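You operate a simulated robot arm through the tools that you are given. There is no shell and no other tool. Be economical: measure what you need, move in short steps, check, and stop when the job is done.

You run a simulated two-armed robot. Do the job below in one go: nothing can be reset, and whatever is moved stays where it is left.

JOB
Wipe up the spill on the top of the short parts bench with the white towel and put it back.

Only the result counts: the job must be done as asked and must still hold three seconds after the hand-in. Knocking over, shifting, dropping, spilling or breaking anything else fails it. Flat cloth is picked up by pressing the open fingertips on it (5 to 10 N) and closing them slowly along it; thin cloth reads only 2 to 8 mm in the jaws.

ROBOT AND FRAMES
Two 7-joint arms with two-finger parallel grippers on one trunk, on a base that drives. Base frame: it is fixed to the floor where the robot stands at the start and does not move with it; the origin is under the middle of the robot, x ahead of it, y to its left, z up. Lengths are in mm, angles in degrees, forces in N, time in s.
The left shoulder is at the start at [70, 177, 1045], the right one opposite. Payload 3.43 kg a hand.
The tool frame of a hand sits at the grasp point between the pads (the TCP): z along the fingers, y along the line on which they close. The tips reach 30 mm beyond it. Largest opening 94 mm; finger width 28, thickness 10; the body of the gripper, 50 by 96 mm, starts 55 mm behind the TCP.
Orientation is told as [roll, pitch, yaw] about the base's x, y, z axes, in that order, counted from this pose: with the fingers straight down and closing along the base's y, the tool's x points along the base's -x, its y along +y and its z along -z.

CONTROLS
- The arms move only by the tool apply_moves. It takes "left_series", "right_series" or both (then of equal length, played together; a hand with none holds still); each is a list of rows, each a list of 7 numbers: the shift along the tool's x, y, z in units of 25 mm (1.0 is 25 mm), then the turn, a rotation vector about the tool's x, y, z in units of 6 degrees (1.0 is 6 degrees), then the finger opening in mm, from 0 to 94. In form: [[tx, ty, tz, ax, ay, az, claw], ...]. A call has 1 to 8 rows; each row shifts and turns the commanded pose from where the row before left it, along the tool's axes as they then stand. A call with a number of a shift or a turn outside -1 to 1 is refused whole. Each row takes 0.2 s and may step no farther than 50 mm and 8.6 degrees from the row before; otherwise, or with a gripper value out of range, the whole call is refused. A pose out of reach is approached as far as the arm can. The call stops where the force on the tool passes 40 N (or 10 N more than at its start, if that is more) or the arm is blocked; 0.2 s more then pass. The fingers move at their own pace (about 153 mm/s each) and stop on an object; they squeeze with about 42 N. The grip force told is the motor's: it shows also when the fingers shut on nothing. Time passes only in rows, and 0.2 s behind the last, so rows that do not move let the fingers close. The reply holds the time, the measured pose of the TCP, the force on the tool along the base axes, the opening and the grip force, in the units named above and with some noise, with the torque about the TCP (base axes, N m) and any sound that the robot's microphone picked up.
- Cameras (640 x 400 px; columns grow to the right, rows downward): "scene" is now at [120.4, 31.9, 1349.5]; the picture's right is [0.41, -0.91, 0.00], its down [-0.71, -0.32, -0.63] and it looks along [0.57, 0.26, -0.78] (base axes); focal length 279 px, centre (320, 200). "left" rides on the left gripper at [76, -14, -102] in its tool frame; the picture's right is [0.18, 0.98, 0.00], its down [-0.75, 0.14, -0.64] and it looks along [-0.63, 0.12, 0.77] (tool axes); focal length 243 px, centre (320, 200). "right" rides on the right gripper at [76, 14, -103] in its tool frame; the picture's right is [-0.18, 0.98, 0.00], its down [-0.75, -0.14, -0.64] and it looks along [-0.63, -0.12, 0.77] (tool axes); focal length 243 px, centre (320, 200). There is no depth. A picture from a camera that has moved, and an enlarged one, comes with that camera's place and axes in the base frame and with its lens. The place of the scene camera against the robot may be out by one fixed shift of up to 12 mm in any direction.
- camera(camera): a new picture of that camera. The clock stands still meanwhile.
- lift_body(by): slides the trunk up (or, below 0, down) by that many mm; the arms and the scene camera ride with it, the base frame stays. It gives what a move gives, with no picture.
- drive_base(legs): drives the robot by 1 to 6 legs, each [ahead, turn to the left] in mm and degrees, along the robot's own axes; the way and the turn of a leg run together, so that a leg with both is an arc; at most 1500 mm and 180 degrees a leg. The arms and the cameras ride along, it lands a little off, and it stops where it bumps. It gives what a move gives.
- aim_head(pan, tilt): turns the head with the scene camera to pan (to the left, within 86 degrees either way) and tilt (down, from -29 to 69), counted from straight ahead of the robot. It gives what a move gives.
- zoom(camera, box): a new picture of the part [left, top, right, bottom] of that camera's present view, enlarged. The clock stands still meanwhile.
- job_done(): hands the job in; it is judged then, once.

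Go step by step. Nothing tells you exact positions but the pictures and the camera data: compare them with the known pose of the tool, close in by small moves and look again before you grip or let go. The budget is 120 turns and 100 pictures, counting those below and the enlarged ones. Unless the task says otherwise, let go and move clear before handing in, and close with one line.

The tools are called by a JSON object that holds its "op" and its "data". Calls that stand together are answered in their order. apply_moves: Moves the arms, as the interface text tells. Its arguments: {"type":"object","properties":{"left_series":{"type":"array","items":{"type":"array","items":{"type":"number"}}},"right_series":{"type":"array","items":{"type":"array","items":{"type":"number"}}}},"required":[]} The other tools are called the same way: lift_body (by) slides the trunk up or down; drive_base (legs) drives the base; aim_head (pan, tilt) turns the head that bears the scene camera; camera (camera) takes a picture; zoom (camera, box) takes an enlarged picture of a part of a camera's view; job_done () hands the job in.

At the start:

```text
time_s: 0.0
left_tcp_pos: [369.2, 460.8, 964.8]
left_orientation: [0.0, -0.1, -0.1]
left_wrist_force: [0.7, -0.2, 0.0]
left_torque: [0.01, -0.01, -0.01]
left_grip_width: 94.1
left_grasp_force: 0.2
right_tcp_pos: [546.7, 71.5, 930.4]
right_orientation: [0.1, 0.0, -0.1]
right_wrist_force: [-0.9, -0.2, -0.7]
right_torque: [0.03, -0.03, 0.02]
right_grip_width: 94.2
right_grasp_force: 0.0
trunk travel left (down, up): [-625.0, 215.0]
robot x, y, heading: [6.0, -1.4, -0.0]
head pan, tilt: [24.5, 51.0]
```

scene: 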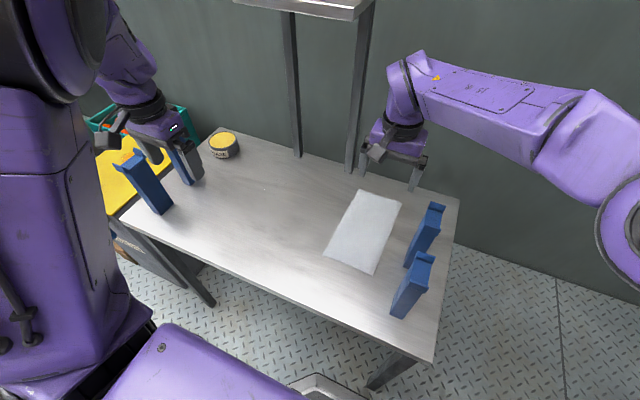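
right: 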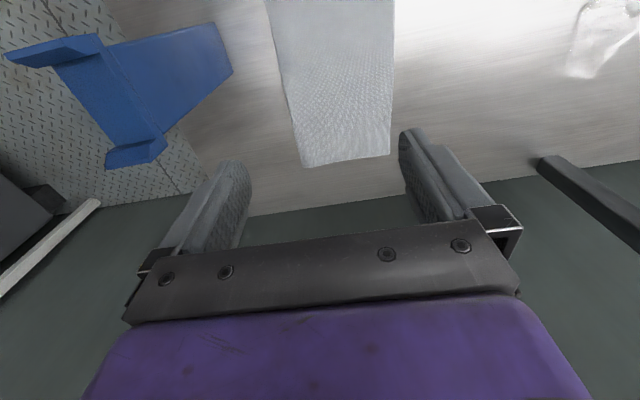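
left: 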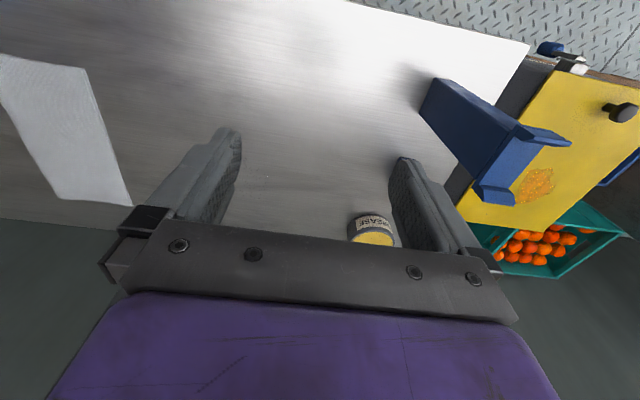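

I see a steel bench with a white towel, blue brackets and a grease tin, plus a yellow bench to the left with an orange blotch. I'll enlarge the views to find which is the short parts bench and where the spill is.

{"op": "zoom", "data": {"camera": "scene", "box": [80, 80, 280, 280]}}

{"op": "zoom", "data": {"camera": "left", "box": [400, 0, 640, 280]}}

{"op": "aim_head", "data": {"pan": 70, "tilt": 45}}

{"op": "camera", "data": {"camera": "scene"}}

```text
2.00 times, centred on (180, 180) of scene
camera zoom: at [120.4, 31.9, 1349.5], right [0.41, -0.91, 0.0], down [-0.71, -0.32, -0.63], along [0.57, 0.26, -0.78], focal length 559 px, centre (600, 240)
```

zoom: 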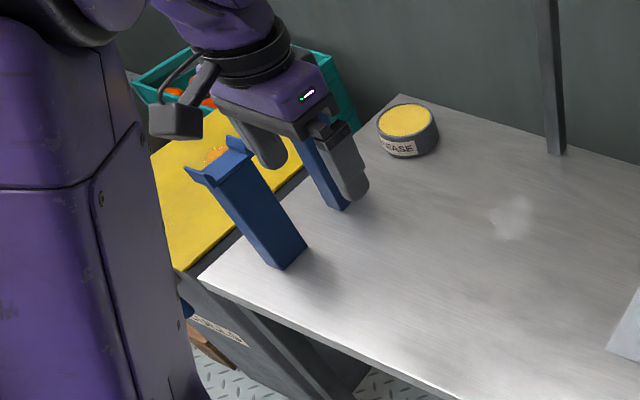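

```text
1.43 times, centred on (520, 140) of left
camera zoom: at [294.2, 448.3, 1068.4], right [-0.18, 0.98, 0.0], down [0.75, 0.14, 0.64], along [0.63, 0.12, -0.77], focal length 347 px, centre (34, 286)
```

zoom: 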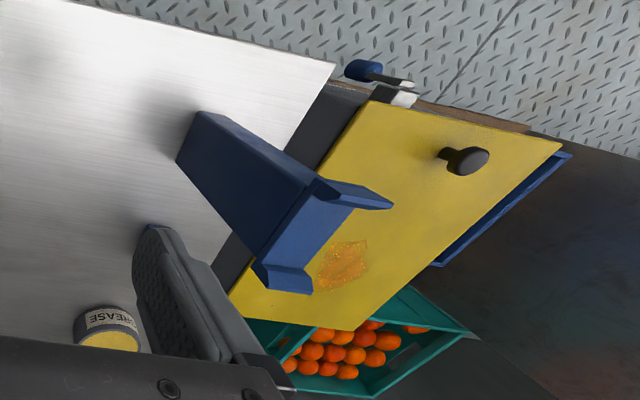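

```text
time_s: 1.1
left_tcp_pos: [368.7, 462.1, 964.7]
left_orientation: [0.0, 0.0, 0.1]
left_wrist_force: [0.2, -0.2, -1.1]
left_torque: [0.0, -0.02, 0.01]
left_grip_width: 93.9
left_grasp_force: 0.0
right_tcp_pos: [546.1, 71.9, 930.2]
right_orientation: [0.0, 0.0, 0.0]
right_wrist_force: [0.5, 1.3, 0.5]
right_torque: [-0.02, 0.01, 0.0]
right_grip_width: 94.3
right_grasp_force: 0.0
trunk travel left (down, up): [-625.0, 215.0]
robot x, y, heading: [1.1, -2.5, -0.1]
head pan, tilt: [70.0, 45.0]
```

```text
94 pictures are left
camera scene: at [79.1, 76.7, 1357.7], right [0.94, -0.34, 0.0], down [-0.24, -0.66, -0.71], along [0.24, 0.66, -0.71], focal length 279 px, centre (320, 200)
```

scene: 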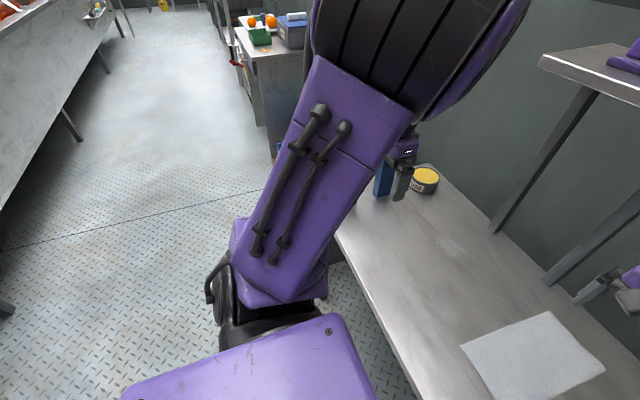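

There is a clear puddle on the steel bench near (585, 412) and an orange blotch on the yellow-topped unit on its left. I'll look around before deciding which one is the "short parts bench".

{"op": "zoom", "data": {"camera": "right", "box": [440, 0, 640, 140]}}

{"op": "zoom", "data": {"camera": "scene", "box": [0, 0, 340, 200]}}

{"op": "aim_head", "data": {"pan": 80, "tilt": 10}}

{"op": "camera", "data": {"camera": "scene"}}

{"op": "aim_head", "data": {"pan": 0, "tilt": 20}}

{"op": "camera", "data": {"camera": "scene"}}

{"op": "aim_head", "data": {"pan": -80, "tilt": 25}}

{"op": "camera", "data": {"camera": "scene"}}

```text
2.86 times, centred on (540, 70) of right
camera zoom: at [471.4, 85.6, 1032.4], right [0.18, 0.98, 0.0], down [0.75, -0.14, 0.64], along [0.63, -0.12, -0.77], focal length 693 px, centre (-309, 571)
```

zoom: 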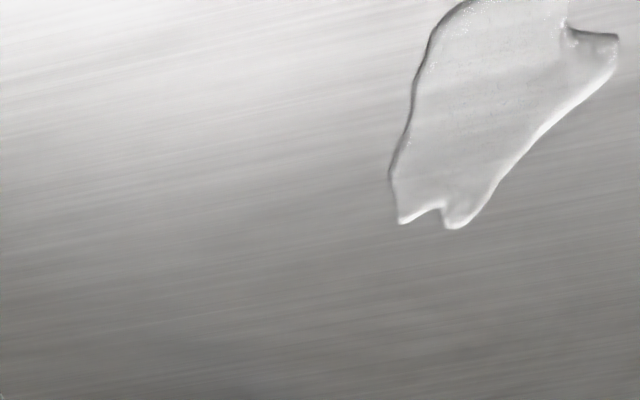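

```text
1.88 times, centred on (170, 100) of scene
camera zoom: at [79.1, 76.7, 1357.7], right [0.94, -0.34, 0.0], down [-0.24, -0.66, -0.71], along [0.24, 0.66, -0.71], focal length 526 px, centre (602, 388)
```

zoom: 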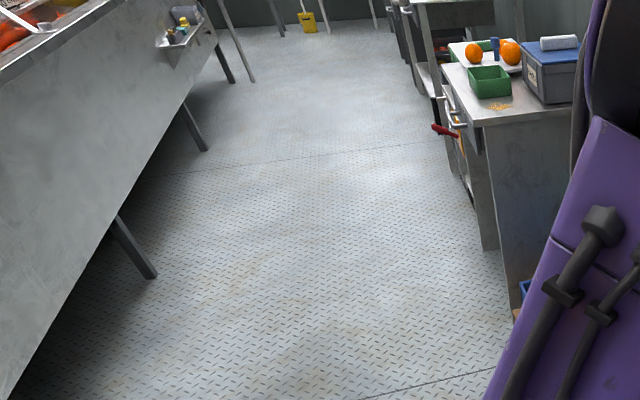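

```text
time_s: 2.1
left_tcp_pos: [368.8, 461.6, 965.2]
left_orientation: [0.0, 0.0, 0.0]
left_wrist_force: [0.1, 0.0, 0.7]
left_torque: [0.0, -0.02, -0.01]
left_grip_width: 94.0
left_grasp_force: 0.0
right_tcp_pos: [546.9, 72.2, 928.8]
right_orientation: [0.0, 0.0, -0.1]
right_wrist_force: [0.0, 0.7, 0.4]
right_torque: [-0.02, -0.01, -0.03]
right_grip_width: 94.1
right_grasp_force: 0.1
trunk travel left (down, up): [-625.0, 215.0]
robot x, y, heading: [-2.7, -2.0, -0.1]
head pan, tilt: [80.0, 10.0]
```

```text
91 pictures are left
camera scene: at [67.4, 91.9, 1412.6], right [0.98, -0.17, 0.0], down [-0.03, -0.17, -0.98], along [0.17, 0.97, -0.17], focal length 279 px, centre (320, 200)
```

scene: 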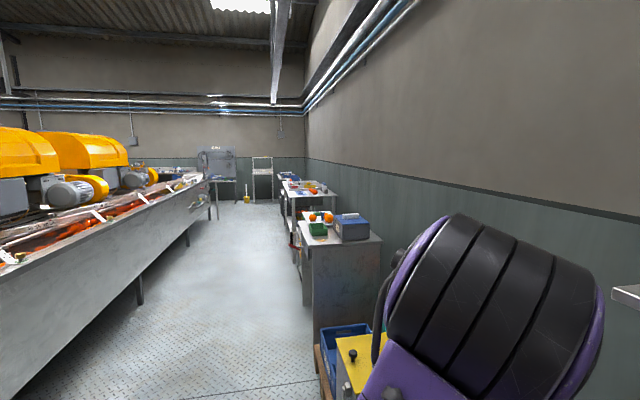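

```text
time_s: 3.7
left_tcp_pos: [369.4, 459.9, 966.6]
left_orientation: [0.1, 0.0, 0.0]
left_wrist_force: [0.2, -0.1, 0.4]
left_torque: [-0.02, 0.0, 0.01]
left_grip_width: 94.0
left_grasp_force: 0.1
right_tcp_pos: [547.1, 71.1, 930.3]
right_orientation: [0.1, 0.0, -0.1]
right_wrist_force: [0.4, 0.2, 0.6]
right_torque: [0.0, -0.01, 0.0]
right_grip_width: 94.0
right_grasp_force: 0.0
trunk travel left (down, up): [-625.0, 215.0]
robot x, y, heading: [3.2, -0.9, 0.2]
head pan, tilt: [0.0, 20.0]
```

```text
90 pictures are left
camera scene: at [144.3, 0.4, 1396.4], right [0.0, -1.0, 0.0], down [-0.34, 0.0, -0.94], along [0.94, 0.0, -0.34], focal length 279 px, centre (320, 200)
```

scene: 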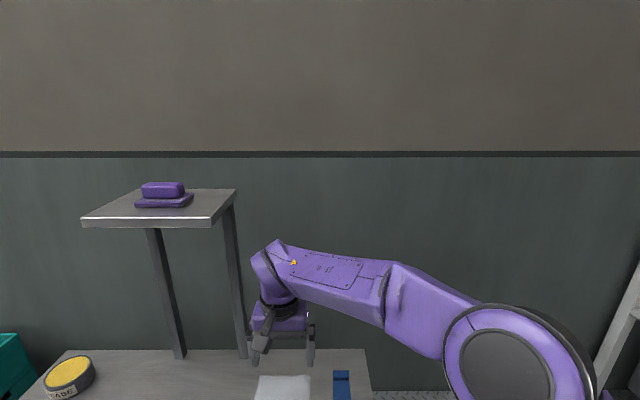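

```text
time_s: 5.2
left_tcp_pos: [369.8, 461.2, 965.9]
left_orientation: [0.0, 0.0, 0.0]
left_wrist_force: [-0.5, 0.5, 0.9]
left_torque: [0.02, -0.03, 0.0]
left_grip_width: 94.1
left_grasp_force: 0.1
right_tcp_pos: [545.7, 72.2, 929.7]
right_orientation: [-0.1, 0.0, -0.1]
right_wrist_force: [-0.4, 0.1, 0.3]
right_torque: [-0.03, -0.04, 0.04]
right_grip_width: 93.9
right_grasp_force: 0.0
trunk travel left (down, up): [-625.0, 215.0]
robot x, y, heading: [-1.5, 1.6, 0.2]
head pan, tilt: [-80.0, 25.0]
```

```text
89 pictures are left
camera scene: at [67.3, -90.4, 1388.4], right [-0.98, -0.17, 0.0], down [-0.07, 0.42, -0.91], along [0.16, -0.89, -0.42], focal length 279 px, centre (320, 200)
```

scene: 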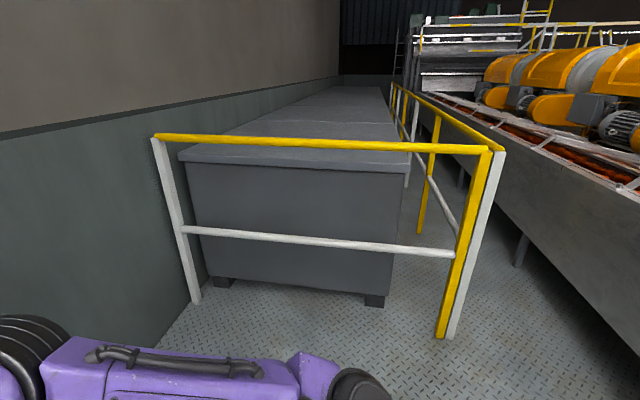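

The steel bench with the brackets is the parts bench; its clear puddle is at about (585, 412), and the towel lies at roughly x 455–715, y 25–173. I'll look closer at both.

{"op": "zoom", "data": {"camera": "left", "box": [180, 60, 400, 220]}}

{"op": "aim_head", "data": {"pan": 24.5, "tilt": 58}}

{"op": "zoom", "data": {"camera": "scene", "box": [200, 60, 360, 180]}}

{"op": "zoom", "data": {"camera": "scene", "box": [300, 100, 500, 250]}}

```text
2.50 times, centred on (290, 140) of left
camera zoom: at [294.2, 448.3, 1068.5], right [-0.18, 0.98, 0.0], down [0.75, 0.14, 0.64], along [0.63, 0.12, -0.77], focal length 606 px, centre (395, 350)
```

zoom: 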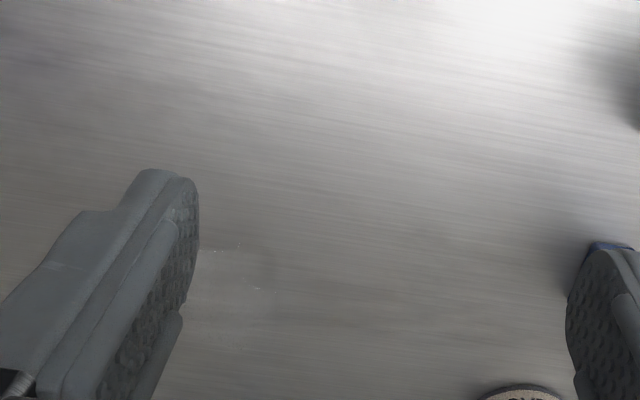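

```text
time_s: 7.0
left_tcp_pos: [368.5, 462.1, 965.2]
left_orientation: [0.0, 0.0, 0.0]
left_wrist_force: [0.4, 0.2, 0.2]
left_torque: [0.0, 0.0, 0.04]
left_grip_width: 93.9
left_grasp_force: 0.0
right_tcp_pos: [545.9, 71.8, 930.4]
right_orientation: [-0.1, 0.0, -0.1]
right_wrist_force: [0.3, 0.1, -0.2]
right_torque: [-0.01, 0.01, -0.02]
right_grip_width: 94.0
right_grasp_force: 0.1
trunk travel left (down, up): [-625.0, 215.0]
robot x, y, heading: [0.4, -2.0, -0.0]
head pan, tilt: [24.5, 58.0]
```

```text
3.33 times, centred on (280, 120) of scene
camera zoom: at [113.9, 28.8, 1340.6], right [0.41, -0.91, 0.0], down [-0.77, -0.35, -0.53], along [0.48, 0.22, -0.85], focal length 931 px, centre (453, 467)
```

zoom: 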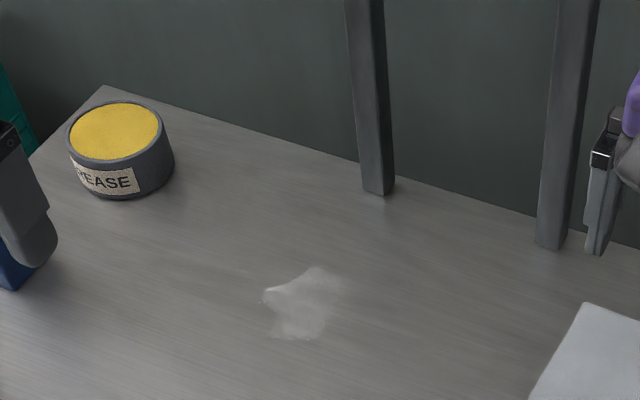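

```text
2.67 times, centred on (400, 175) of scene
camera zoom: at [113.9, 28.8, 1340.6], right [0.41, -0.91, 0.0], down [-0.77, -0.35, -0.53], along [0.48, 0.22, -0.85], focal length 745 px, centre (107, 267)
```

zoom: 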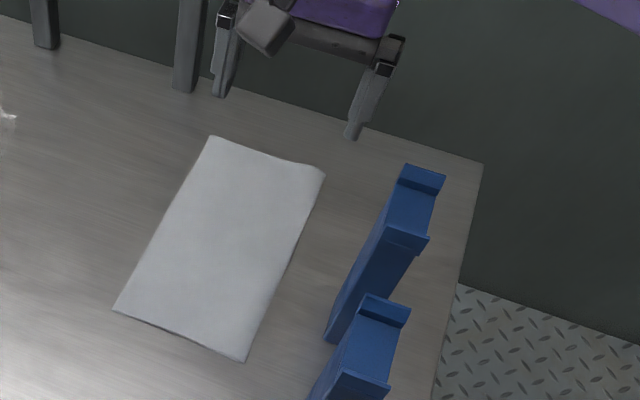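

The spill spans about x 560–652, y 385–452, and the towel is flat with nothing close on its left. I'll clear the right arm away and bring the left hand over the towel's left edge.

{"op": "apply_moves", "data": {"right_series": [[0.8, -1, -0.5, 0, 0, 0, 94], [0.8, -1, -0.5, 0, 0, 0, 94], [0.8, -1, -0.5, 0, 0, 0, 94], [0.8, -1, -0.5, 0, 0, 0, 94], [0.8, -1, -0.5, 0, 0, 0, 94], [0.8, -1, -0.5, 0, 0, 0, 94], [0.8, -1, -0.5, 0, 0, 0, 94], [0.8, -1, -0.5, 0, 0, 0, 94]], "left_series": [[-0.5, -1, 0, 0, 0, 0, 94], [-0.5, -1, 0, 0, 0, 0, 94], [-0.5, -1, 0, 0, 0, 0, 94], [-0.5, -1, 0, 0, 0, 0, 94], [-0.5, -1, 0, 0, 0, 0, 94], [-0.5, -1, 0, 0, 0, 0, 80], [-0.5, -1, 0, 0, 0, 0, 60], [-0.5, -1, 0, 0, 0, 0, 40]]}}

{"op": "apply_moves", "data": {"left_series": [[-0.58, -0.6, 0.5, 0, 0, 0, 40], [-0.58, -0.6, 0.5, 0, 0, 0, 40], [-0.58, -0.6, 0.5, 0, 0, 0, 40], [-0.58, -0.6, 0.5, 0, 0, 0, 40], [-0.58, -0.6, 0.5, 0, 0, 0, 40], [-0.58, -0.6, 0.5, 0, 0, 0, 40], [-0.58, -0.6, 0.5, 0, 0, 0, 40], [-0.58, -0.6, 0.5, 0, 0, 0, 40]]}}

{"op": "camera", "data": {"camera": "left"}}

{"op": "camera", "data": {"camera": "scene"}}

```text
time_s: 8.8
left_tcp_pos: [469.9, 260.5, 966.8]
left_orientation: [0.1, -0.2, -0.1]
left_wrist_force: [-0.1, 0.1, -0.1]
left_torque: [0.05, -0.01, -0.03]
left_grip_width: 40.1
left_grasp_force: 0.1
right_tcp_pos: [385.8, -130.4, 1029.5]
right_orientation: [0.1, 0.0, 0.0]
right_wrist_force: [0.3, 0.0, -0.3]
right_torque: [0.06, -0.01, 0.0]
right_grip_width: 94.0
right_grasp_force: 0.0
trunk travel left (down, up): [-625.0, 215.0]
robot x, y, heading: [1.8, 2.1, -0.3]
head pan, tilt: [24.5, 58.0]
```

```text
time_s: 10.6
left_tcp_pos: [586.2, 141.6, 864.5]
left_orientation: [0.0, 0.0, 0.0]
left_wrist_force: [0.0, -0.2, -0.8]
left_torque: [0.01, 0.01, -0.03]
left_grip_width: 40.1
left_grasp_force: 0.0
right_tcp_pos: [388.5, -129.1, 1029.7]
right_orientation: [0.1, 0.0, -0.1]
right_wrist_force: [-0.3, -0.1, 0.3]
right_torque: [0.02, 0.0, 0.01]
right_grip_width: 94.3
right_grasp_force: 0.0
trunk travel left (down, up): [-625.0, 215.0]
robot x, y, heading: [0.9, 1.3, 0.1]
head pan, tilt: [24.5, 58.0]
```

```text
85 pictures are left
camera left: at [510.2, 127.5, 967.6], right [-0.18, 0.98, 0.0], down [0.75, 0.14, 0.64], along [0.63, 0.12, -0.77], focal length 243 px, centre (320, 200)
```

left: 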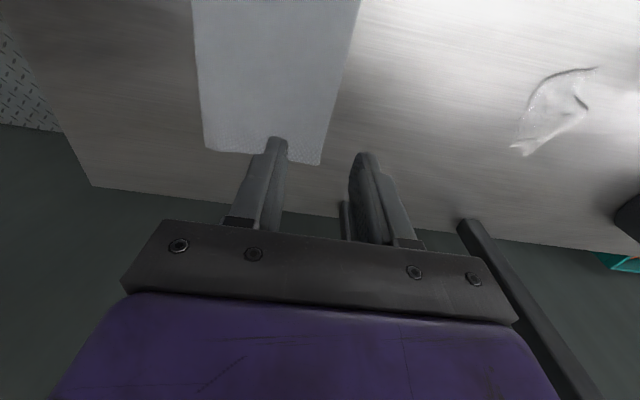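

```text
84 pictures are left
camera scene: at [114.9, 28.3, 1340.6], right [0.41, -0.91, 0.0], down [-0.77, -0.35, -0.53], along [0.48, 0.22, -0.85], focal length 279 px, centre (320, 200)
```

scene: 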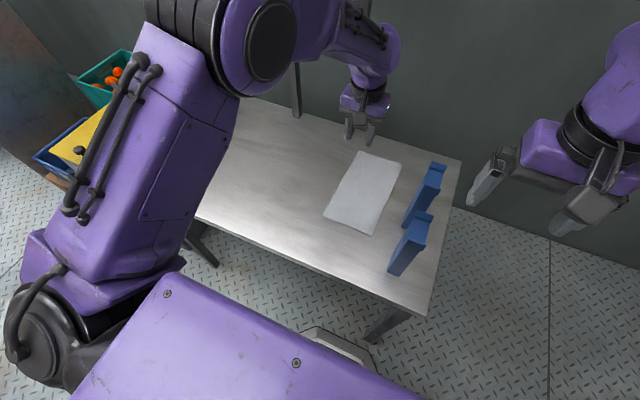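

From the calibrated wrist camera the towel spans about x 430–688, y 8–165, and the spill x 515–625, y 385–457. I'll come down just inside the left edge of the towel.

{"op": "apply_moves", "data": {"left_series": [[0.4, -0.2, 1, 0, 0, 0, 40], [0.4, -0.2, 1, 0, 0, 0, 40], [0, 0, 1, 0, 0, 0, 40], [0, 0, 1, 0, 0, 0, 40], [0, 0, 1, 0, 0, 0, 40], [0, 0, 0.7, 0, 0, 0, 40]]}}

{"op": "camera", "data": {"camera": "left"}}

```text
time_s: 11.8
left_tcp_pos: [569.9, 131.3, 752.3]
left_orientation: [-0.1, -1.1, 0.0]
left_wrist_force: [-4.4, -0.6, 21.2]
left_torque: [0.29, 0.25, 0.06]
left_grip_width: 39.7
left_grasp_force: 0.0
right_tcp_pos: [384.7, -129.0, 1030.7]
right_orientation: [0.2, -0.1, 0.0]
right_wrist_force: [-0.9, 0.5, 0.1]
right_torque: [0.03, 0.02, 0.0]
right_grip_width: 93.9
right_grasp_force: 0.2
trunk travel left (down, up): [-625.0, 215.0]
robot x, y, heading: [0.3, 0.5, -0.0]
head pan, tilt: [24.5, 58.0]
stopped in row 6 (left hand): the force on the tool passed its limit (the readings are from after the stop); the commanded pose is now the measured one
```

```text
83 pictures are left
camera left: at [492.9, 117.7, 853.4], right [-0.18, 0.98, 0.0], down [0.74, 0.14, 0.66], along [0.65, 0.12, -0.75], focal length 243 px, centre (320, 200)
```

left: 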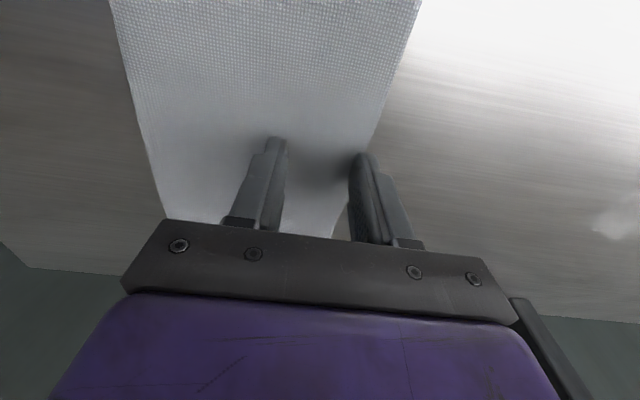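

Contact came at tip z ≈ 722, so the bench top is about 720; re-scaling gives towel x 430–667, y 26–163 and spill x 514–613, y 343–421. I'll ease the pressing force off before closing.

{"op": "apply_moves", "data": {"left_series": [[0, 0, -0.06, 0, 0, 0, 40], [0, 0, 0, 0, 0, 0, 40]]}}

```text
time_s: 12.4
left_tcp_pos: [570.0, 131.5, 751.4]
left_orientation: [0.1, -0.9, 0.0]
left_wrist_force: [3.1, 0.3, 13.6]
left_torque: [0.25, 0.05, -0.02]
left_grip_width: 39.7
left_grasp_force: 0.2
right_tcp_pos: [384.6, -129.5, 1031.6]
right_orientation: [0.1, 0.0, 0.0]
right_wrist_force: [0.4, -0.4, -0.4]
right_torque: [0.02, -0.02, -0.03]
right_grip_width: 94.0
right_grasp_force: 0.0
trunk travel left (down, up): [-625.0, 215.0]
robot x, y, heading: [-0.9, -0.2, -0.1]
head pan, tilt: [24.5, 58.0]
```

Still about 14 N; I'll lift another millimetre, then close slowly.

{"op": "apply_moves", "data": {"left_series": [[0, 0, -0.06, 0, 0.15, 0, 40], [0, 0, 0, 0, 0, 0, 40]]}}

```text
time_s: 13.1
left_tcp_pos: [569.1, 131.9, 752.8]
left_orientation: [0.0, 0.3, 0.0]
left_wrist_force: [1.5, -0.4, 5.9]
left_torque: [0.09, -0.01, -0.01]
left_grip_width: 39.8
left_grasp_force: 0.0
right_tcp_pos: [386.5, -129.5, 1030.7]
right_orientation: [0.0, -0.1, -0.1]
right_wrist_force: [-0.3, -0.4, 0.4]
right_torque: [0.05, -0.01, -0.02]
right_grip_width: 94.1
right_grasp_force: 0.1
trunk travel left (down, up): [-625.0, 215.0]
robot x, y, heading: [3.2, 0.2, 0.1]
head pan, tilt: [24.5, 58.0]
```

{"op": "apply_moves", "data": {"left_series": [[0, 0, 0.02, 0, 0, 0, 34], [0, 0, 0, 0, 0, 0, 28], [0, 0, 0, 0, 0, 0, 22], [0, 0, 0, 0, 0, 0, 16], [0, 0, 0, 0, 0, 0, 10], [0, 0, 0, 0, 0, 0, 4], [0, 0, 0, 0, 0, 0, 0], [0, 0, 0, 0, 0, 0, 0]]}}

{"op": "camera", "data": {"camera": "left"}}

```text
time_s: 14.8
left_tcp_pos: [569.6, 131.5, 752.3]
left_orientation: [0.0, 0.1, 0.0]
left_wrist_force: [0.6, 0.3, 6.5]
left_torque: [0.01, 0.06, 0.0]
left_grip_width: 3.1
left_grasp_force: 36.9
right_tcp_pos: [385.9, -128.9, 1030.5]
right_orientation: [0.0, 0.0, 0.0]
right_wrist_force: [0.1, 0.8, 0.2]
right_torque: [0.0, 0.0, 0.01]
right_grip_width: 94.1
right_grasp_force: 0.0
trunk travel left (down, up): [-625.0, 215.0]
robot x, y, heading: [-2.1, 1.1, -0.1]
head pan, tilt: [24.5, 58.0]
```

```text
82 pictures are left
camera left: at [494.7, 118.2, 855.2], right [-0.18, 0.98, 0.0], down [0.75, 0.14, 0.64], along [0.63, 0.12, -0.77], focal length 243 px, centre (320, 200)
```

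left: 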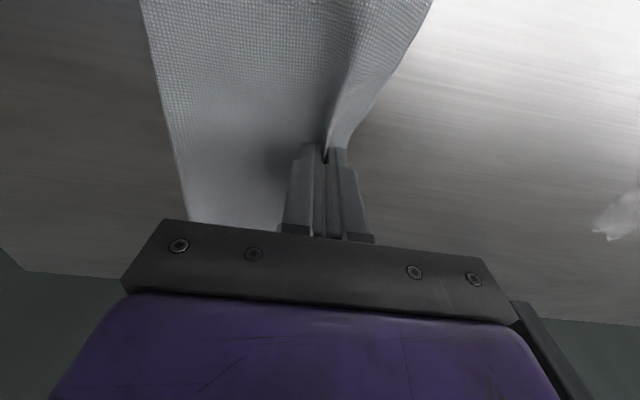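

The cloth is held (3.1 mm). I'll drag it left, first a short test.

{"op": "apply_moves", "data": {"left_series": [[0, 0.3, -0.04, 0, 0, 0, 0], [0, 0.6, 0, 0, 0, 0, 0], [0, 0.8, 0, 0, 0, 0, 0], [0, 0.8, 0, 0, 0, 0, 0]]}}

{"op": "camera", "data": {"camera": "scene"}}

{"op": "camera", "data": {"camera": "left"}}

```text
time_s: 15.8
left_tcp_pos: [569.4, 194.8, 751.6]
left_orientation: [0.0, 0.0, -0.2]
left_wrist_force: [0.2, -0.7, 1.3]
left_torque: [0.02, 0.01, 0.02]
left_grip_width: 2.6
left_grasp_force: 38.0
right_tcp_pos: [386.2, -129.2, 1030.9]
right_orientation: [0.0, -0.1, 0.0]
right_wrist_force: [0.7, 0.5, -0.5]
right_torque: [-0.03, 0.05, 0.0]
right_grip_width: 93.8
right_grasp_force: 0.0
trunk travel left (down, up): [-625.0, 215.0]
robot x, y, heading: [-1.8, -0.6, -0.1]
head pan, tilt: [24.5, 58.0]
```

```text
81 pictures are left
camera scene: at [113.7, 29.3, 1340.6], right [0.42, -0.91, 0.0], down [-0.77, -0.35, -0.53], along [0.48, 0.22, -0.85], focal length 279 px, centre (320, 200)
```

scene: 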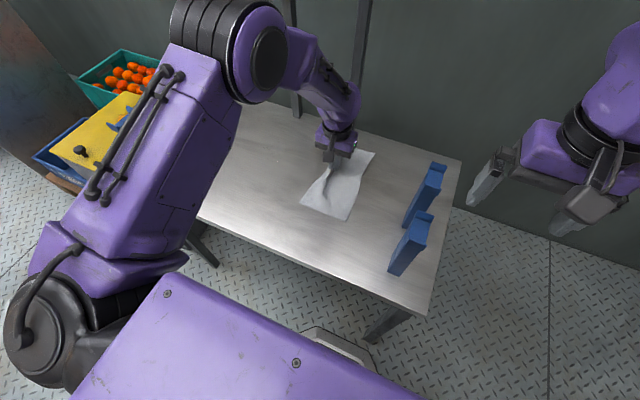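

```text
80 pictures are left
camera left: at [495.0, 181.0, 855.5], right [-0.18, 0.98, 0.0], down [0.76, 0.14, 0.64], along [0.63, 0.12, -0.77], focal length 243 px, centre (320, 200)
```

left: 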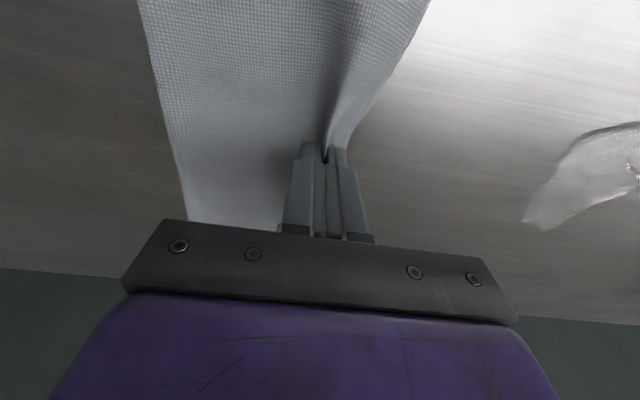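

The towel follows flat. I'll continue over the spill with light downward pressure.

{"op": "apply_moves", "data": {"left_series": [[0, 0.8, 0, 0, 0, 0, 0], [0, 0.8, 0, 0, 0, 0, 0], [0, 0.8, 0, 0, 0, 0, 0], [0, 0.8, 0, 0, 0, 0, 0], [0, 0.8, 0.02, 0, 0, 0, 0], [0, 0.8, 0.02, 0, 0, 0, 0], [0, 0.8, 0, 0, 0, 0, 0], [0, 0.8, 0, 0, 0, 0, 0]]}}

{"op": "apply_moves", "data": {"left_series": [[0, 0.8, 0, 0, 0, 0, 0], [0, 0.8, 0, 0, 0, 0, 0], [0, 0.8, 0, 0, 0, 0, 0], [0, 0.8, 0, 0, 0, 0, 0]]}}

{"op": "camera", "data": {"camera": "scene"}}

{"op": "camera", "data": {"camera": "left"}}

```text
time_s: 17.6
left_tcp_pos: [569.6, 354.1, 751.9]
left_orientation: [0.0, 0.1, -0.2]
left_wrist_force: [-0.6, -2.3, 4.5]
left_torque: [-0.02, 0.05, 0.02]
left_grip_width: 2.7
left_grasp_force: 37.6
right_tcp_pos: [386.6, -129.0, 1030.6]
right_orientation: [-0.1, 0.1, 0.0]
right_wrist_force: [0.5, 0.4, -0.2]
right_torque: [-0.04, -0.02, 0.0]
right_grip_width: 94.0
right_grasp_force: 0.1
trunk travel left (down, up): [-625.0, 215.0]
robot x, y, heading: [-0.3, -0.3, -0.0]
head pan, tilt: [24.5, 58.0]
```

```text
time_s: 18.6
left_tcp_pos: [569.8, 434.1, 752.7]
left_orientation: [-0.1, 0.1, 0.0]
left_wrist_force: [0.4, -0.8, 2.8]
left_torque: [0.01, 0.0, 0.01]
left_grip_width: 2.8
left_grasp_force: 37.3
right_tcp_pos: [385.1, -128.7, 1029.2]
right_orientation: [0.0, -0.1, 0.0]
right_wrist_force: [-0.2, 0.1, 0.4]
right_torque: [0.0, -0.04, -0.02]
right_grip_width: 94.1
right_grasp_force: 0.0
trunk travel left (down, up): [-625.0, 215.0]
robot x, y, heading: [3.8, -3.8, -0.2]
head pan, tilt: [24.5, 58.0]
```

```text
79 pictures are left
camera scene: at [113.3, 28.8, 1340.7], right [0.42, -0.91, 0.0], down [-0.77, -0.35, -0.53], along [0.48, 0.22, -0.85], focal length 279 px, centre (320, 200)
```

scene: 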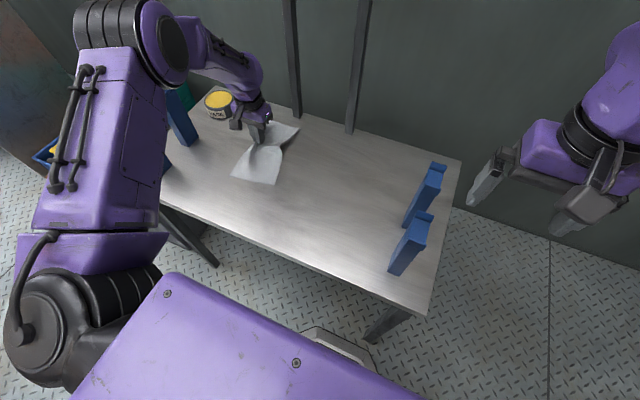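

```text
78 pictures are left
camera left: at [495.0, 420.3, 855.3], right [-0.18, 0.98, 0.0], down [0.75, 0.14, 0.64], along [0.63, 0.12, -0.77], focal length 243 px, centre (320, 200)
```

left: 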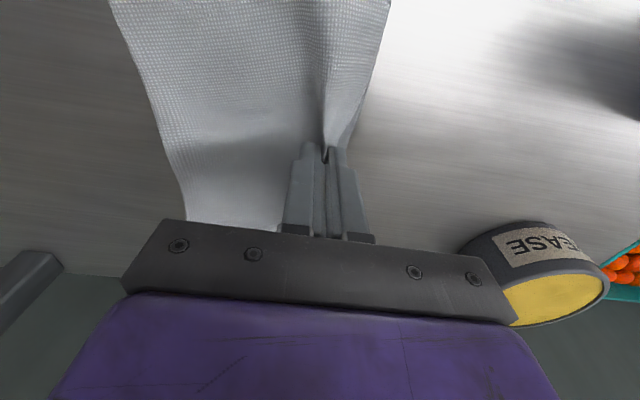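

The towel now lies over the spill, and the tin is clear of the hand. I'll drag a bit further to expose part of the wiped area.

{"op": "apply_moves", "data": {"left_series": [[0, 0.8, 0, 0, 0, 0, 0], [0, 0.8, 0, 0, 0, 0, 0]]}}

{"op": "zoom", "data": {"camera": "scene", "box": [200, 70, 360, 210]}}

{"op": "camera", "data": {"camera": "left"}}

```text
time_s: 19.2
left_tcp_pos: [570.3, 472.6, 752.4]
left_orientation: [-0.1, 0.1, 0.0]
left_wrist_force: [0.8, -1.1, 3.2]
left_torque: [-0.01, -0.03, -0.02]
left_grip_width: 2.8
left_grasp_force: 37.2
right_tcp_pos: [385.6, -129.2, 1030.9]
right_orientation: [0.1, 0.0, 0.0]
right_wrist_force: [0.8, 0.1, 0.1]
right_torque: [0.01, 0.0, 0.02]
right_grip_width: 94.0
right_grasp_force: 0.0
trunk travel left (down, up): [-625.0, 215.0]
robot x, y, heading: [0.8, -0.6, -0.0]
head pan, tilt: [24.5, 58.0]
```

```text
2.86 times, centred on (280, 140) of scene
camera zoom: at [113.2, 28.2, 1340.8], right [0.42, -0.91, 0.0], down [-0.77, -0.35, -0.53], along [0.48, 0.22, -0.85], focal length 798 px, centre (434, 371)
```

zoom: 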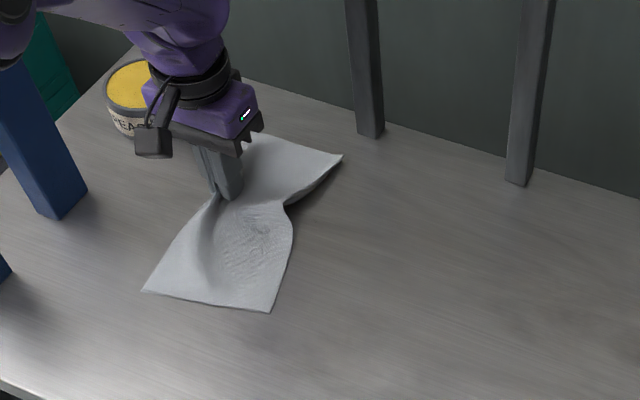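

```text
76 pictures are left
camera left: at [494.9, 460.2, 855.3], right [-0.18, 0.98, 0.0], down [0.75, 0.14, 0.64], along [0.63, 0.12, -0.77], focal length 243 px, centre (320, 200)
```

left: 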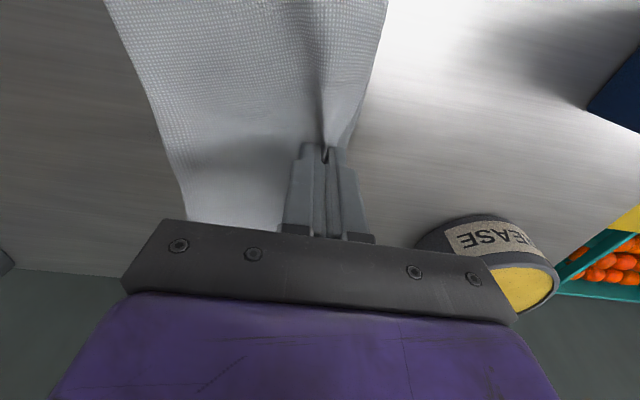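

The exposed area looks clean. I'll release gently and lift to look before gripping the opposite edge, so the return pull keeps the towel flat and wipes a second time.

{"op": "apply_moves", "data": {"left_series": [[0, 0, 0, 0, 0, 0, 10], [0, 0, 0, 0, 0, 0, 20], [0, 0, 0, 0, 0, 0, 30], [0, 0, 0, 0, 0, 0, 40], [0, 0, -0.5, 0, 0, 0, 40], [0, 0, -1, 0, 0, 0, 40], [0, 0, -1, 0, 0, 0, 40], [0, -1, -1, 0, 0, 0, 40]]}}

{"op": "apply_moves", "data": {"left_series": [[0, -1, -1, 0, 0, 0, 40], [0, -1, -0.5, 0, 0, 0, 40], [0, -1, 0, 0, 0, 0, 40], [0, -0.5, 0, 0, 0, 0, 40]]}}

{"op": "camera", "data": {"camera": "left"}}

{"op": "zoom", "data": {"camera": "scene", "box": [200, 70, 360, 210]}}

```text
time_s: 21.1
left_tcp_pos: [570.3, 447.9, 839.9]
left_orientation: [0.1, 0.3, 0.0]
left_wrist_force: [-0.5, -0.7, 0.3]
left_torque: [0.02, 0.01, 0.02]
left_grip_width: 40.1
left_grasp_force: 0.1
right_tcp_pos: [386.7, -130.2, 1030.3]
right_orientation: [0.1, 0.0, 0.0]
right_wrist_force: [-0.6, 0.4, -0.2]
right_torque: [0.04, -0.01, 0.0]
right_grip_width: 94.0
right_grasp_force: 0.2
trunk travel left (down, up): [-625.0, 215.0]
robot x, y, heading: [3.1, 1.3, -0.0]
head pan, tilt: [24.5, 58.0]
```

```text
time_s: 22.1
left_tcp_pos: [569.2, 359.8, 876.2]
left_orientation: [0.0, 0.1, -0.1]
left_wrist_force: [0.6, -1.0, 0.1]
left_torque: [0.03, 0.03, -0.02]
left_grip_width: 40.1
left_grasp_force: 0.1
right_tcp_pos: [386.2, -130.7, 1029.8]
right_orientation: [0.1, 0.0, 0.0]
right_wrist_force: [-0.2, 0.4, 0.1]
right_torque: [0.04, 0.0, -0.03]
right_grip_width: 94.0
right_grasp_force: 0.2
trunk travel left (down, up): [-625.0, 215.0]
robot x, y, heading: [0.2, -3.7, -0.1]
head pan, tilt: [24.5, 58.0]
```

```text
75 pictures are left
camera left: at [495.2, 347.0, 979.6], right [-0.18, 0.98, 0.0], down [0.76, 0.14, 0.64], along [0.63, 0.12, -0.77], focal length 243 px, centre (320, 200)
```

left: 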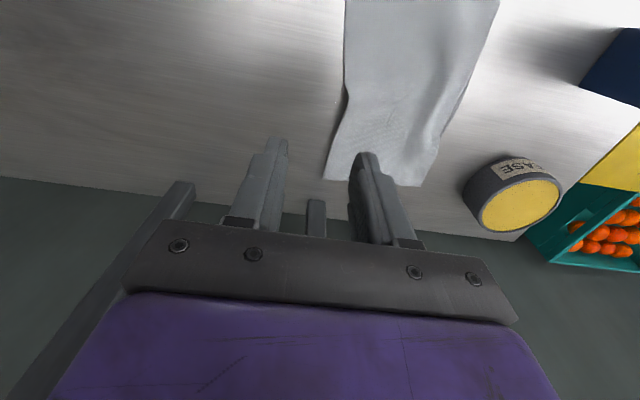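

```text
2.86 times, centred on (280, 140) of scene
camera zoom: at [113.8, 28.0, 1340.7], right [0.42, -0.91, 0.0], down [-0.77, -0.35, -0.53], along [0.48, 0.22, -0.85], focal length 798 px, centre (434, 371)
```

zoom: 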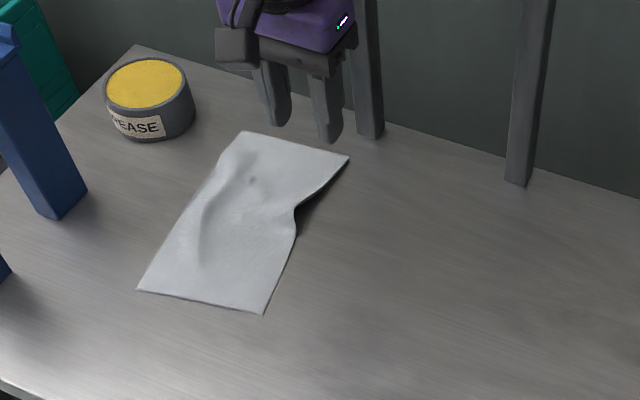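

The towel lies nearly flat with its right edge at y ≈ 368–390. I'll press down just inside that edge.

{"op": "apply_moves", "data": {"left_series": [[0.36, 1, 0.4, 0, 0, 0, 40], [0, 1, 0.8, 0, 0, 0, 40], [0, 0.4, 1, 0, 0, 0, 40], [0, 0, 1, 0, 0, 0, 40], [0, 0, 0.9, 0, 0, 0, 40], [0, 0, 0.5, 0, 0, 0, 40], [0, 0, 0.2, 0, 0, 0, 40]]}}

{"op": "camera", "data": {"camera": "left"}}

```text
time_s: 23.6
left_tcp_pos: [561.1, 421.8, 756.1]
left_orientation: [0.0, 0.2, -0.1]
left_wrist_force: [-1.0, 0.7, 1.3]
left_torque: [-0.01, 0.02, -0.02]
left_grip_width: 40.1
left_grasp_force: 0.1
right_tcp_pos: [386.3, -128.5, 1031.2]
right_orientation: [0.0, 0.0, -0.1]
right_wrist_force: [0.9, 0.4, -0.4]
right_torque: [-0.01, -0.02, 0.02]
right_grip_width: 94.1
right_grasp_force: 0.0
trunk travel left (down, up): [-625.0, 215.0]
robot x, y, heading: [0.8, 1.2, 0.2]
head pan, tilt: [24.5, 58.0]
```

```text
73 pictures are left
camera left: at [485.9, 408.4, 859.5], right [-0.18, 0.98, 0.0], down [0.76, 0.14, 0.64], along [0.63, 0.12, -0.77], focal length 243 px, centre (320, 200)
```

left: 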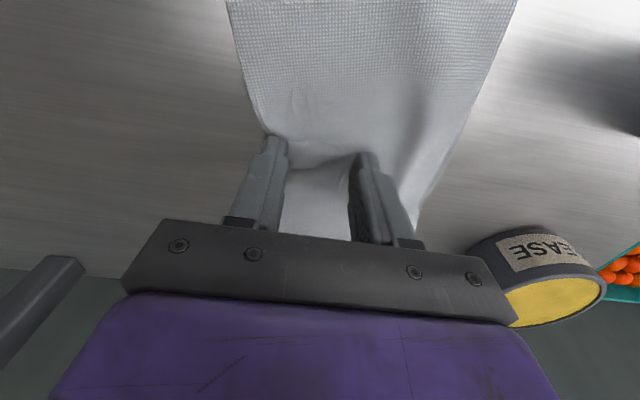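

The right fingertip is right at the edge dent; I'll shift 20 mm toward me and 6 mm left, then press.

{"op": "apply_moves", "data": {"left_series": [[0.4, 0.12, -0.3, 0, 0, 0, 40], [0.4, 0.12, 0, 0, 0, 0, 40], [0, 0, 0.3, 0, 0, 0, 40], [0, 0, 0.12, 0, 0, 0, 40], [0, 0, 0.08, 0, 0, 0, 40]]}}

{"op": "zoom", "data": {"camera": "left", "box": [200, 50, 440, 240]}}

```text
time_s: 24.9
left_tcp_pos: [542.2, 427.4, 751.8]
left_orientation: [-0.1, 0.1, 0.0]
left_wrist_force: [-0.7, -0.2, 2.6]
left_torque: [-0.04, -0.04, 0.01]
left_grip_width: 40.0
left_grasp_force: 0.1
right_tcp_pos: [385.2, -128.9, 1031.7]
right_orientation: [0.0, 0.1, 0.0]
right_wrist_force: [0.0, 0.5, 0.0]
right_torque: [-0.01, -0.03, -0.01]
right_grip_width: 93.9
right_grasp_force: 0.0
trunk travel left (down, up): [-625.0, 215.0]
robot x, y, heading: [0.8, -1.7, 0.4]
head pan, tilt: [24.5, 58.0]
```

```text
2.11 times, centred on (320, 145) of left
camera zoom: at [465.9, 413.9, 855.5], right [-0.18, 0.98, 0.0], down [0.75, 0.14, 0.64], along [0.63, 0.12, -0.77], focal length 511 px, centre (320, 316)
```

zoom: 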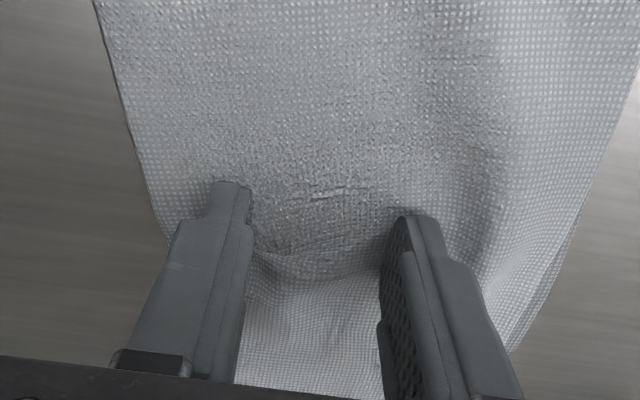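

Both fingertips are on the cloth near the edge; a little more pressure, then I close slowly.

{"op": "apply_moves", "data": {"left_series": [[0, 0, 0.06, 0, 0, 0, 40], [0, 0, 0.0, 0, 0, 0, 34], [0, 0, 0, 0, 0, 0, 28], [0, 0, 0, 0, 0, 0, 22], [0, 0, 0, 0, 0, 0, 16], [0, 0, 0, 0, 0, 0, 10], [0, 0, 0, 0, 0, 0, 4], [0, 0, 0, 0, 0, 0, 0]]}}

{"op": "camera", "data": {"camera": "left"}}

```text
time_s: 26.6
left_tcp_pos: [540.5, 426.9, 751.9]
left_orientation: [0.1, -0.1, 0.0]
left_wrist_force: [0.2, 1.6, 16.0]
left_torque: [-0.02, -0.2, 0.01]
left_grip_width: 2.6
left_grasp_force: 36.8
right_tcp_pos: [383.8, -130.3, 1030.0]
right_orientation: [0.1, -0.1, 0.0]
right_wrist_force: [0.2, 0.1, -0.1]
right_torque: [0.02, 0.02, 0.01]
right_grip_width: 94.2
right_grasp_force: 0.1
trunk travel left (down, up): [-625.0, 215.0]
robot x, y, heading: [-0.8, 2.0, 0.0]
head pan, tilt: [24.5, 58.0]
```

```text
71 pictures are left
camera left: at [464.8, 413.3, 854.9], right [-0.18, 0.98, 0.0], down [0.75, 0.14, 0.64], along [0.63, 0.12, -0.77], focal length 243 px, centre (320, 200)
```

left: 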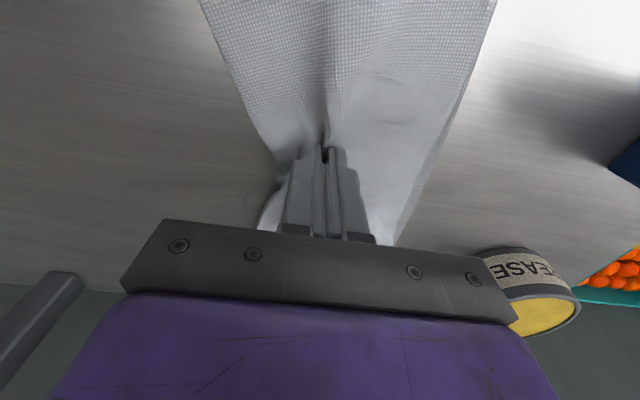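

Held again. I'll drag back to the right partway and inspect the wiped area.

{"op": "apply_moves", "data": {"left_series": [[0, -0.4, -0.08, 0, 0, 0, 0], [0, -0.8, 0, 0, 0, 0, 0], [0, -0.8, 0, 0, 0, 0, 0], [0, -0.8, 0, 0, 0, 0, 0], [0, -0.8, 0, 0, 0, 0, 0], [0, -0.8, 0, 0, 0, 0, 0], [0, -0.8, 0, 0, 0, 0, 0], [0, -0.8, 0, 0, 0, 0, 0]]}}

{"op": "zoom", "data": {"camera": "scene", "box": [200, 70, 400, 230]}}

{"op": "camera", "data": {"camera": "left"}}

```text
time_s: 28.4
left_tcp_pos: [542.6, 275.9, 752.5]
left_orientation: [0.0, 0.1, 0.1]
left_wrist_force: [-0.9, -0.2, 0.9]
left_torque: [0.03, -0.05, 0.02]
left_grip_width: 2.6
left_grasp_force: 37.5
right_tcp_pos: [386.1, -128.9, 1030.3]
right_orientation: [0.2, -0.1, -0.1]
right_wrist_force: [0.6, -1.3, 0.9]
right_torque: [-0.01, 0.01, -0.01]
right_grip_width: 94.0
right_grasp_force: 0.1
trunk travel left (down, up): [-625.0, 215.0]
robot x, y, heading: [1.1, -0.4, -0.1]
head pan, tilt: [24.5, 58.0]
```

```text
2.50 times, centred on (300, 150) of scene
camera zoom: at [113.8, 28.0, 1340.6], right [0.41, -0.91, 0.0], down [-0.77, -0.35, -0.53], along [0.48, 0.22, -0.85], focal length 698 px, centre (370, 325)
```

zoom: 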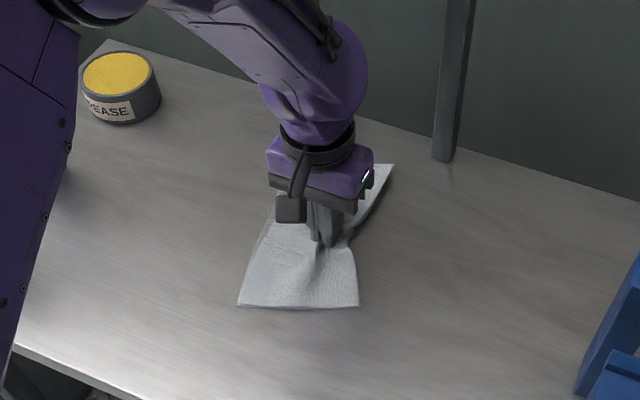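

```text
69 pictures are left
camera left: at [466.7, 263.6, 855.6], right [-0.18, 0.98, 0.0], down [0.76, 0.14, 0.64], along [0.63, 0.12, -0.77], focal length 243 px, centre (320, 200)
```

left: 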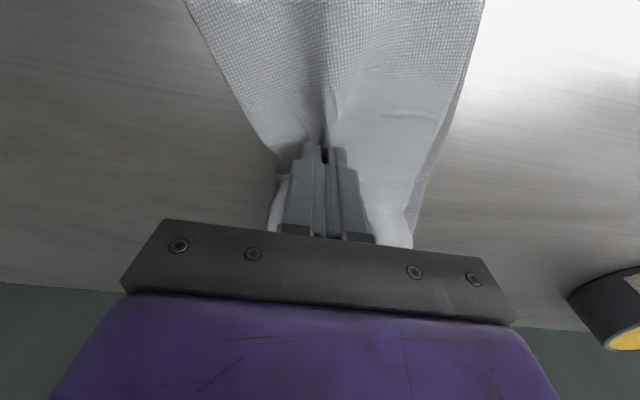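

The spill area appears clean. I'll continue dragging to near the original place and check.

{"op": "apply_moves", "data": {"left_series": [[0, -0.9, 0, 0, 0, 0, 0], [0, -0.9, 0, 0, 0, 0, 0], [0, -0.9, 0, 0, 0, 0, 0], [0, -0.9, 0, 0, 0, 0, 0], [0, -0.9, 0, 0, 0, 0, 0], [0, -0.9, 0, 0, 0, 0, 0], [0, -0.9, 0, 0, 0, 0, 0], [0, -0.9, 0, 0, 0, 0, 0]]}}

{"op": "zoom", "data": {"camera": "scene", "box": [300, 100, 500, 250]}}

{"op": "camera", "data": {"camera": "left"}}

{"op": "zoom", "data": {"camera": "scene", "box": [200, 60, 360, 180]}}

```text
time_s: 30.2
left_tcp_pos: [541.9, 96.5, 752.9]
left_orientation: [-0.1, 0.1, 0.0]
left_wrist_force: [0.2, 3.3, 8.0]
left_torque: [0.07, -0.08, 0.04]
left_grip_width: 2.9
left_grasp_force: 37.0
right_tcp_pos: [386.1, -130.4, 1031.1]
right_orientation: [0.1, -0.1, 0.0]
right_wrist_force: [-0.4, 0.1, 0.7]
right_torque: [0.0, 0.0, 0.02]
right_grip_width: 94.2
right_grasp_force: 0.1
trunk travel left (down, up): [-625.0, 215.0]
robot x, y, heading: [-2.6, 2.0, -0.2]
head pan, tilt: [24.5, 58.0]
```

```text
2.67 times, centred on (400, 175) of scene
camera zoom: at [113.0, 28.0, 1340.8], right [0.42, -0.91, 0.0], down [-0.77, -0.35, -0.53], along [0.48, 0.22, -0.85], focal length 745 px, centre (107, 267)
```

zoom: 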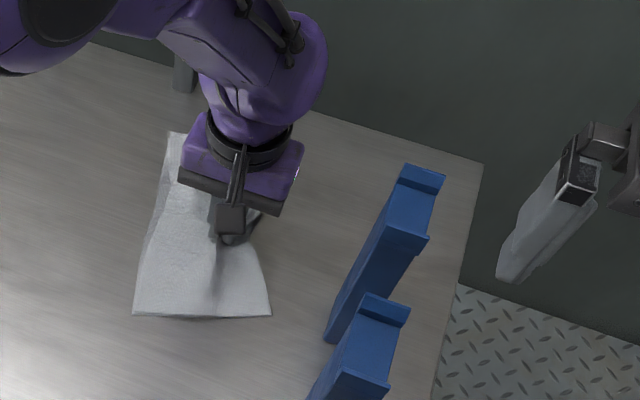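

```text
67 pictures are left
camera left: at [465.5, 83.4, 855.1], right [-0.18, 0.98, 0.0], down [0.75, 0.14, 0.64], along [0.63, 0.12, -0.77], focal length 243 px, centre (320, 200)
```

left: 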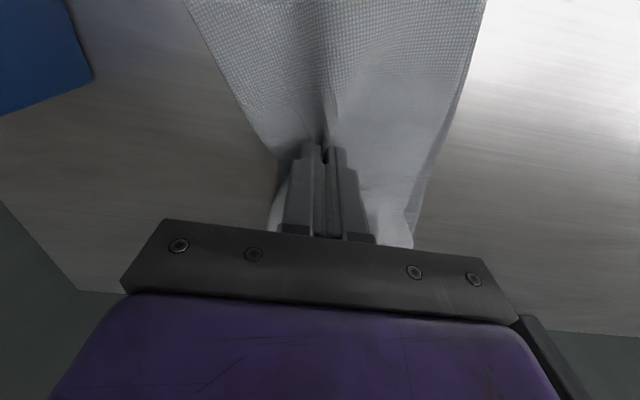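

```text
3.33 times, centred on (280, 120) of scene
camera zoom: at [113.0, 28.0, 1340.8], right [0.42, -0.91, 0.0], down [-0.77, -0.35, -0.53], along [0.48, 0.22, -0.85], focal length 931 px, centre (453, 467)
```

zoom: 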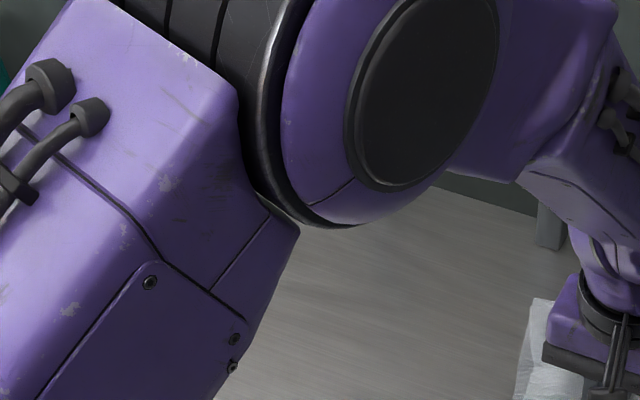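

The towel is near its old place but turned about 13° counter-clockwise. I'll twist it back and nudge it slightly right and toward me.

{"op": "apply_moves", "data": {"left_series": [[0, 0, -0.04, 0, 0, 0.5, 0], [0, 0, 0, 0, 0, 0.5, 0], [0, 0, 0, 0, 0, 0.5, 0], [0, 0, 0, 0, 0, 0.5, 0], [0, 0, 0, 0, 0, 0.5, 0], [0, 0, 0, 0, 0, 0.5, 0], [0.2, -0.2, 0, 0, 0, 0, 0], [0.2, -0.2, 0, 0, 0, 0, 0]]}}

{"op": "zoom", "data": {"camera": "scene", "box": [300, 100, 500, 250]}}

{"op": "camera", "data": {"camera": "left"}}

```text
time_s: 32.0
left_tcp_pos: [528.5, 91.6, 752.8]
left_orientation: [0.1, 0.1, -18.1]
left_wrist_force: [1.7, 0.6, 1.1]
left_torque: [0.02, -0.04, 0.04]
left_grip_width: 3.0
left_grasp_force: 37.8
right_tcp_pos: [386.4, -129.3, 1029.0]
right_orientation: [0.0, 0.0, 0.1]
right_wrist_force: [-0.2, -0.7, 0.0]
right_torque: [0.01, 0.01, -0.02]
right_grip_width: 93.8
right_grasp_force: 0.0
trunk travel left (down, up): [-625.0, 215.0]
robot x, y, heading: [1.9, 0.7, -0.3]
head pan, tilt: [24.5, 58.0]
```

```text
2.67 times, centred on (400, 175) of scene
camera zoom: at [113.9, 28.6, 1340.6], right [0.42, -0.91, 0.0], down [-0.77, -0.35, -0.53], along [0.48, 0.22, -0.85], focal length 745 px, centre (107, 267)
```

zoom: 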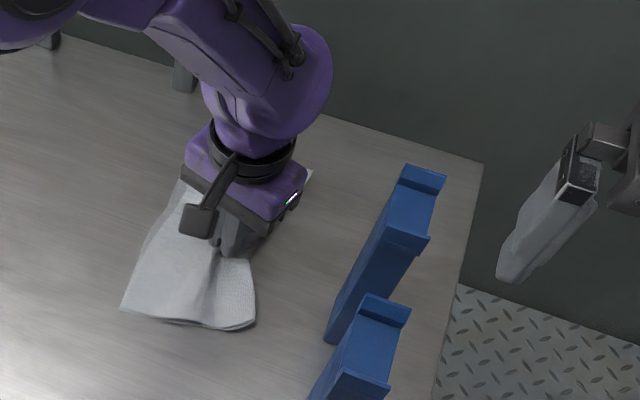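

```text
64 pictures are left
camera left: at [453.0, 101.7, 856.2], right [0.13, 0.99, 0.0], down [0.76, -0.1, 0.64], along [0.64, -0.08, -0.77], focal length 243 px, centre (320, 200)
```

left: 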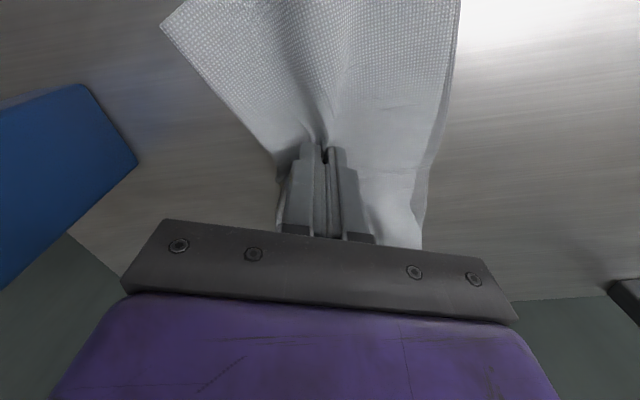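

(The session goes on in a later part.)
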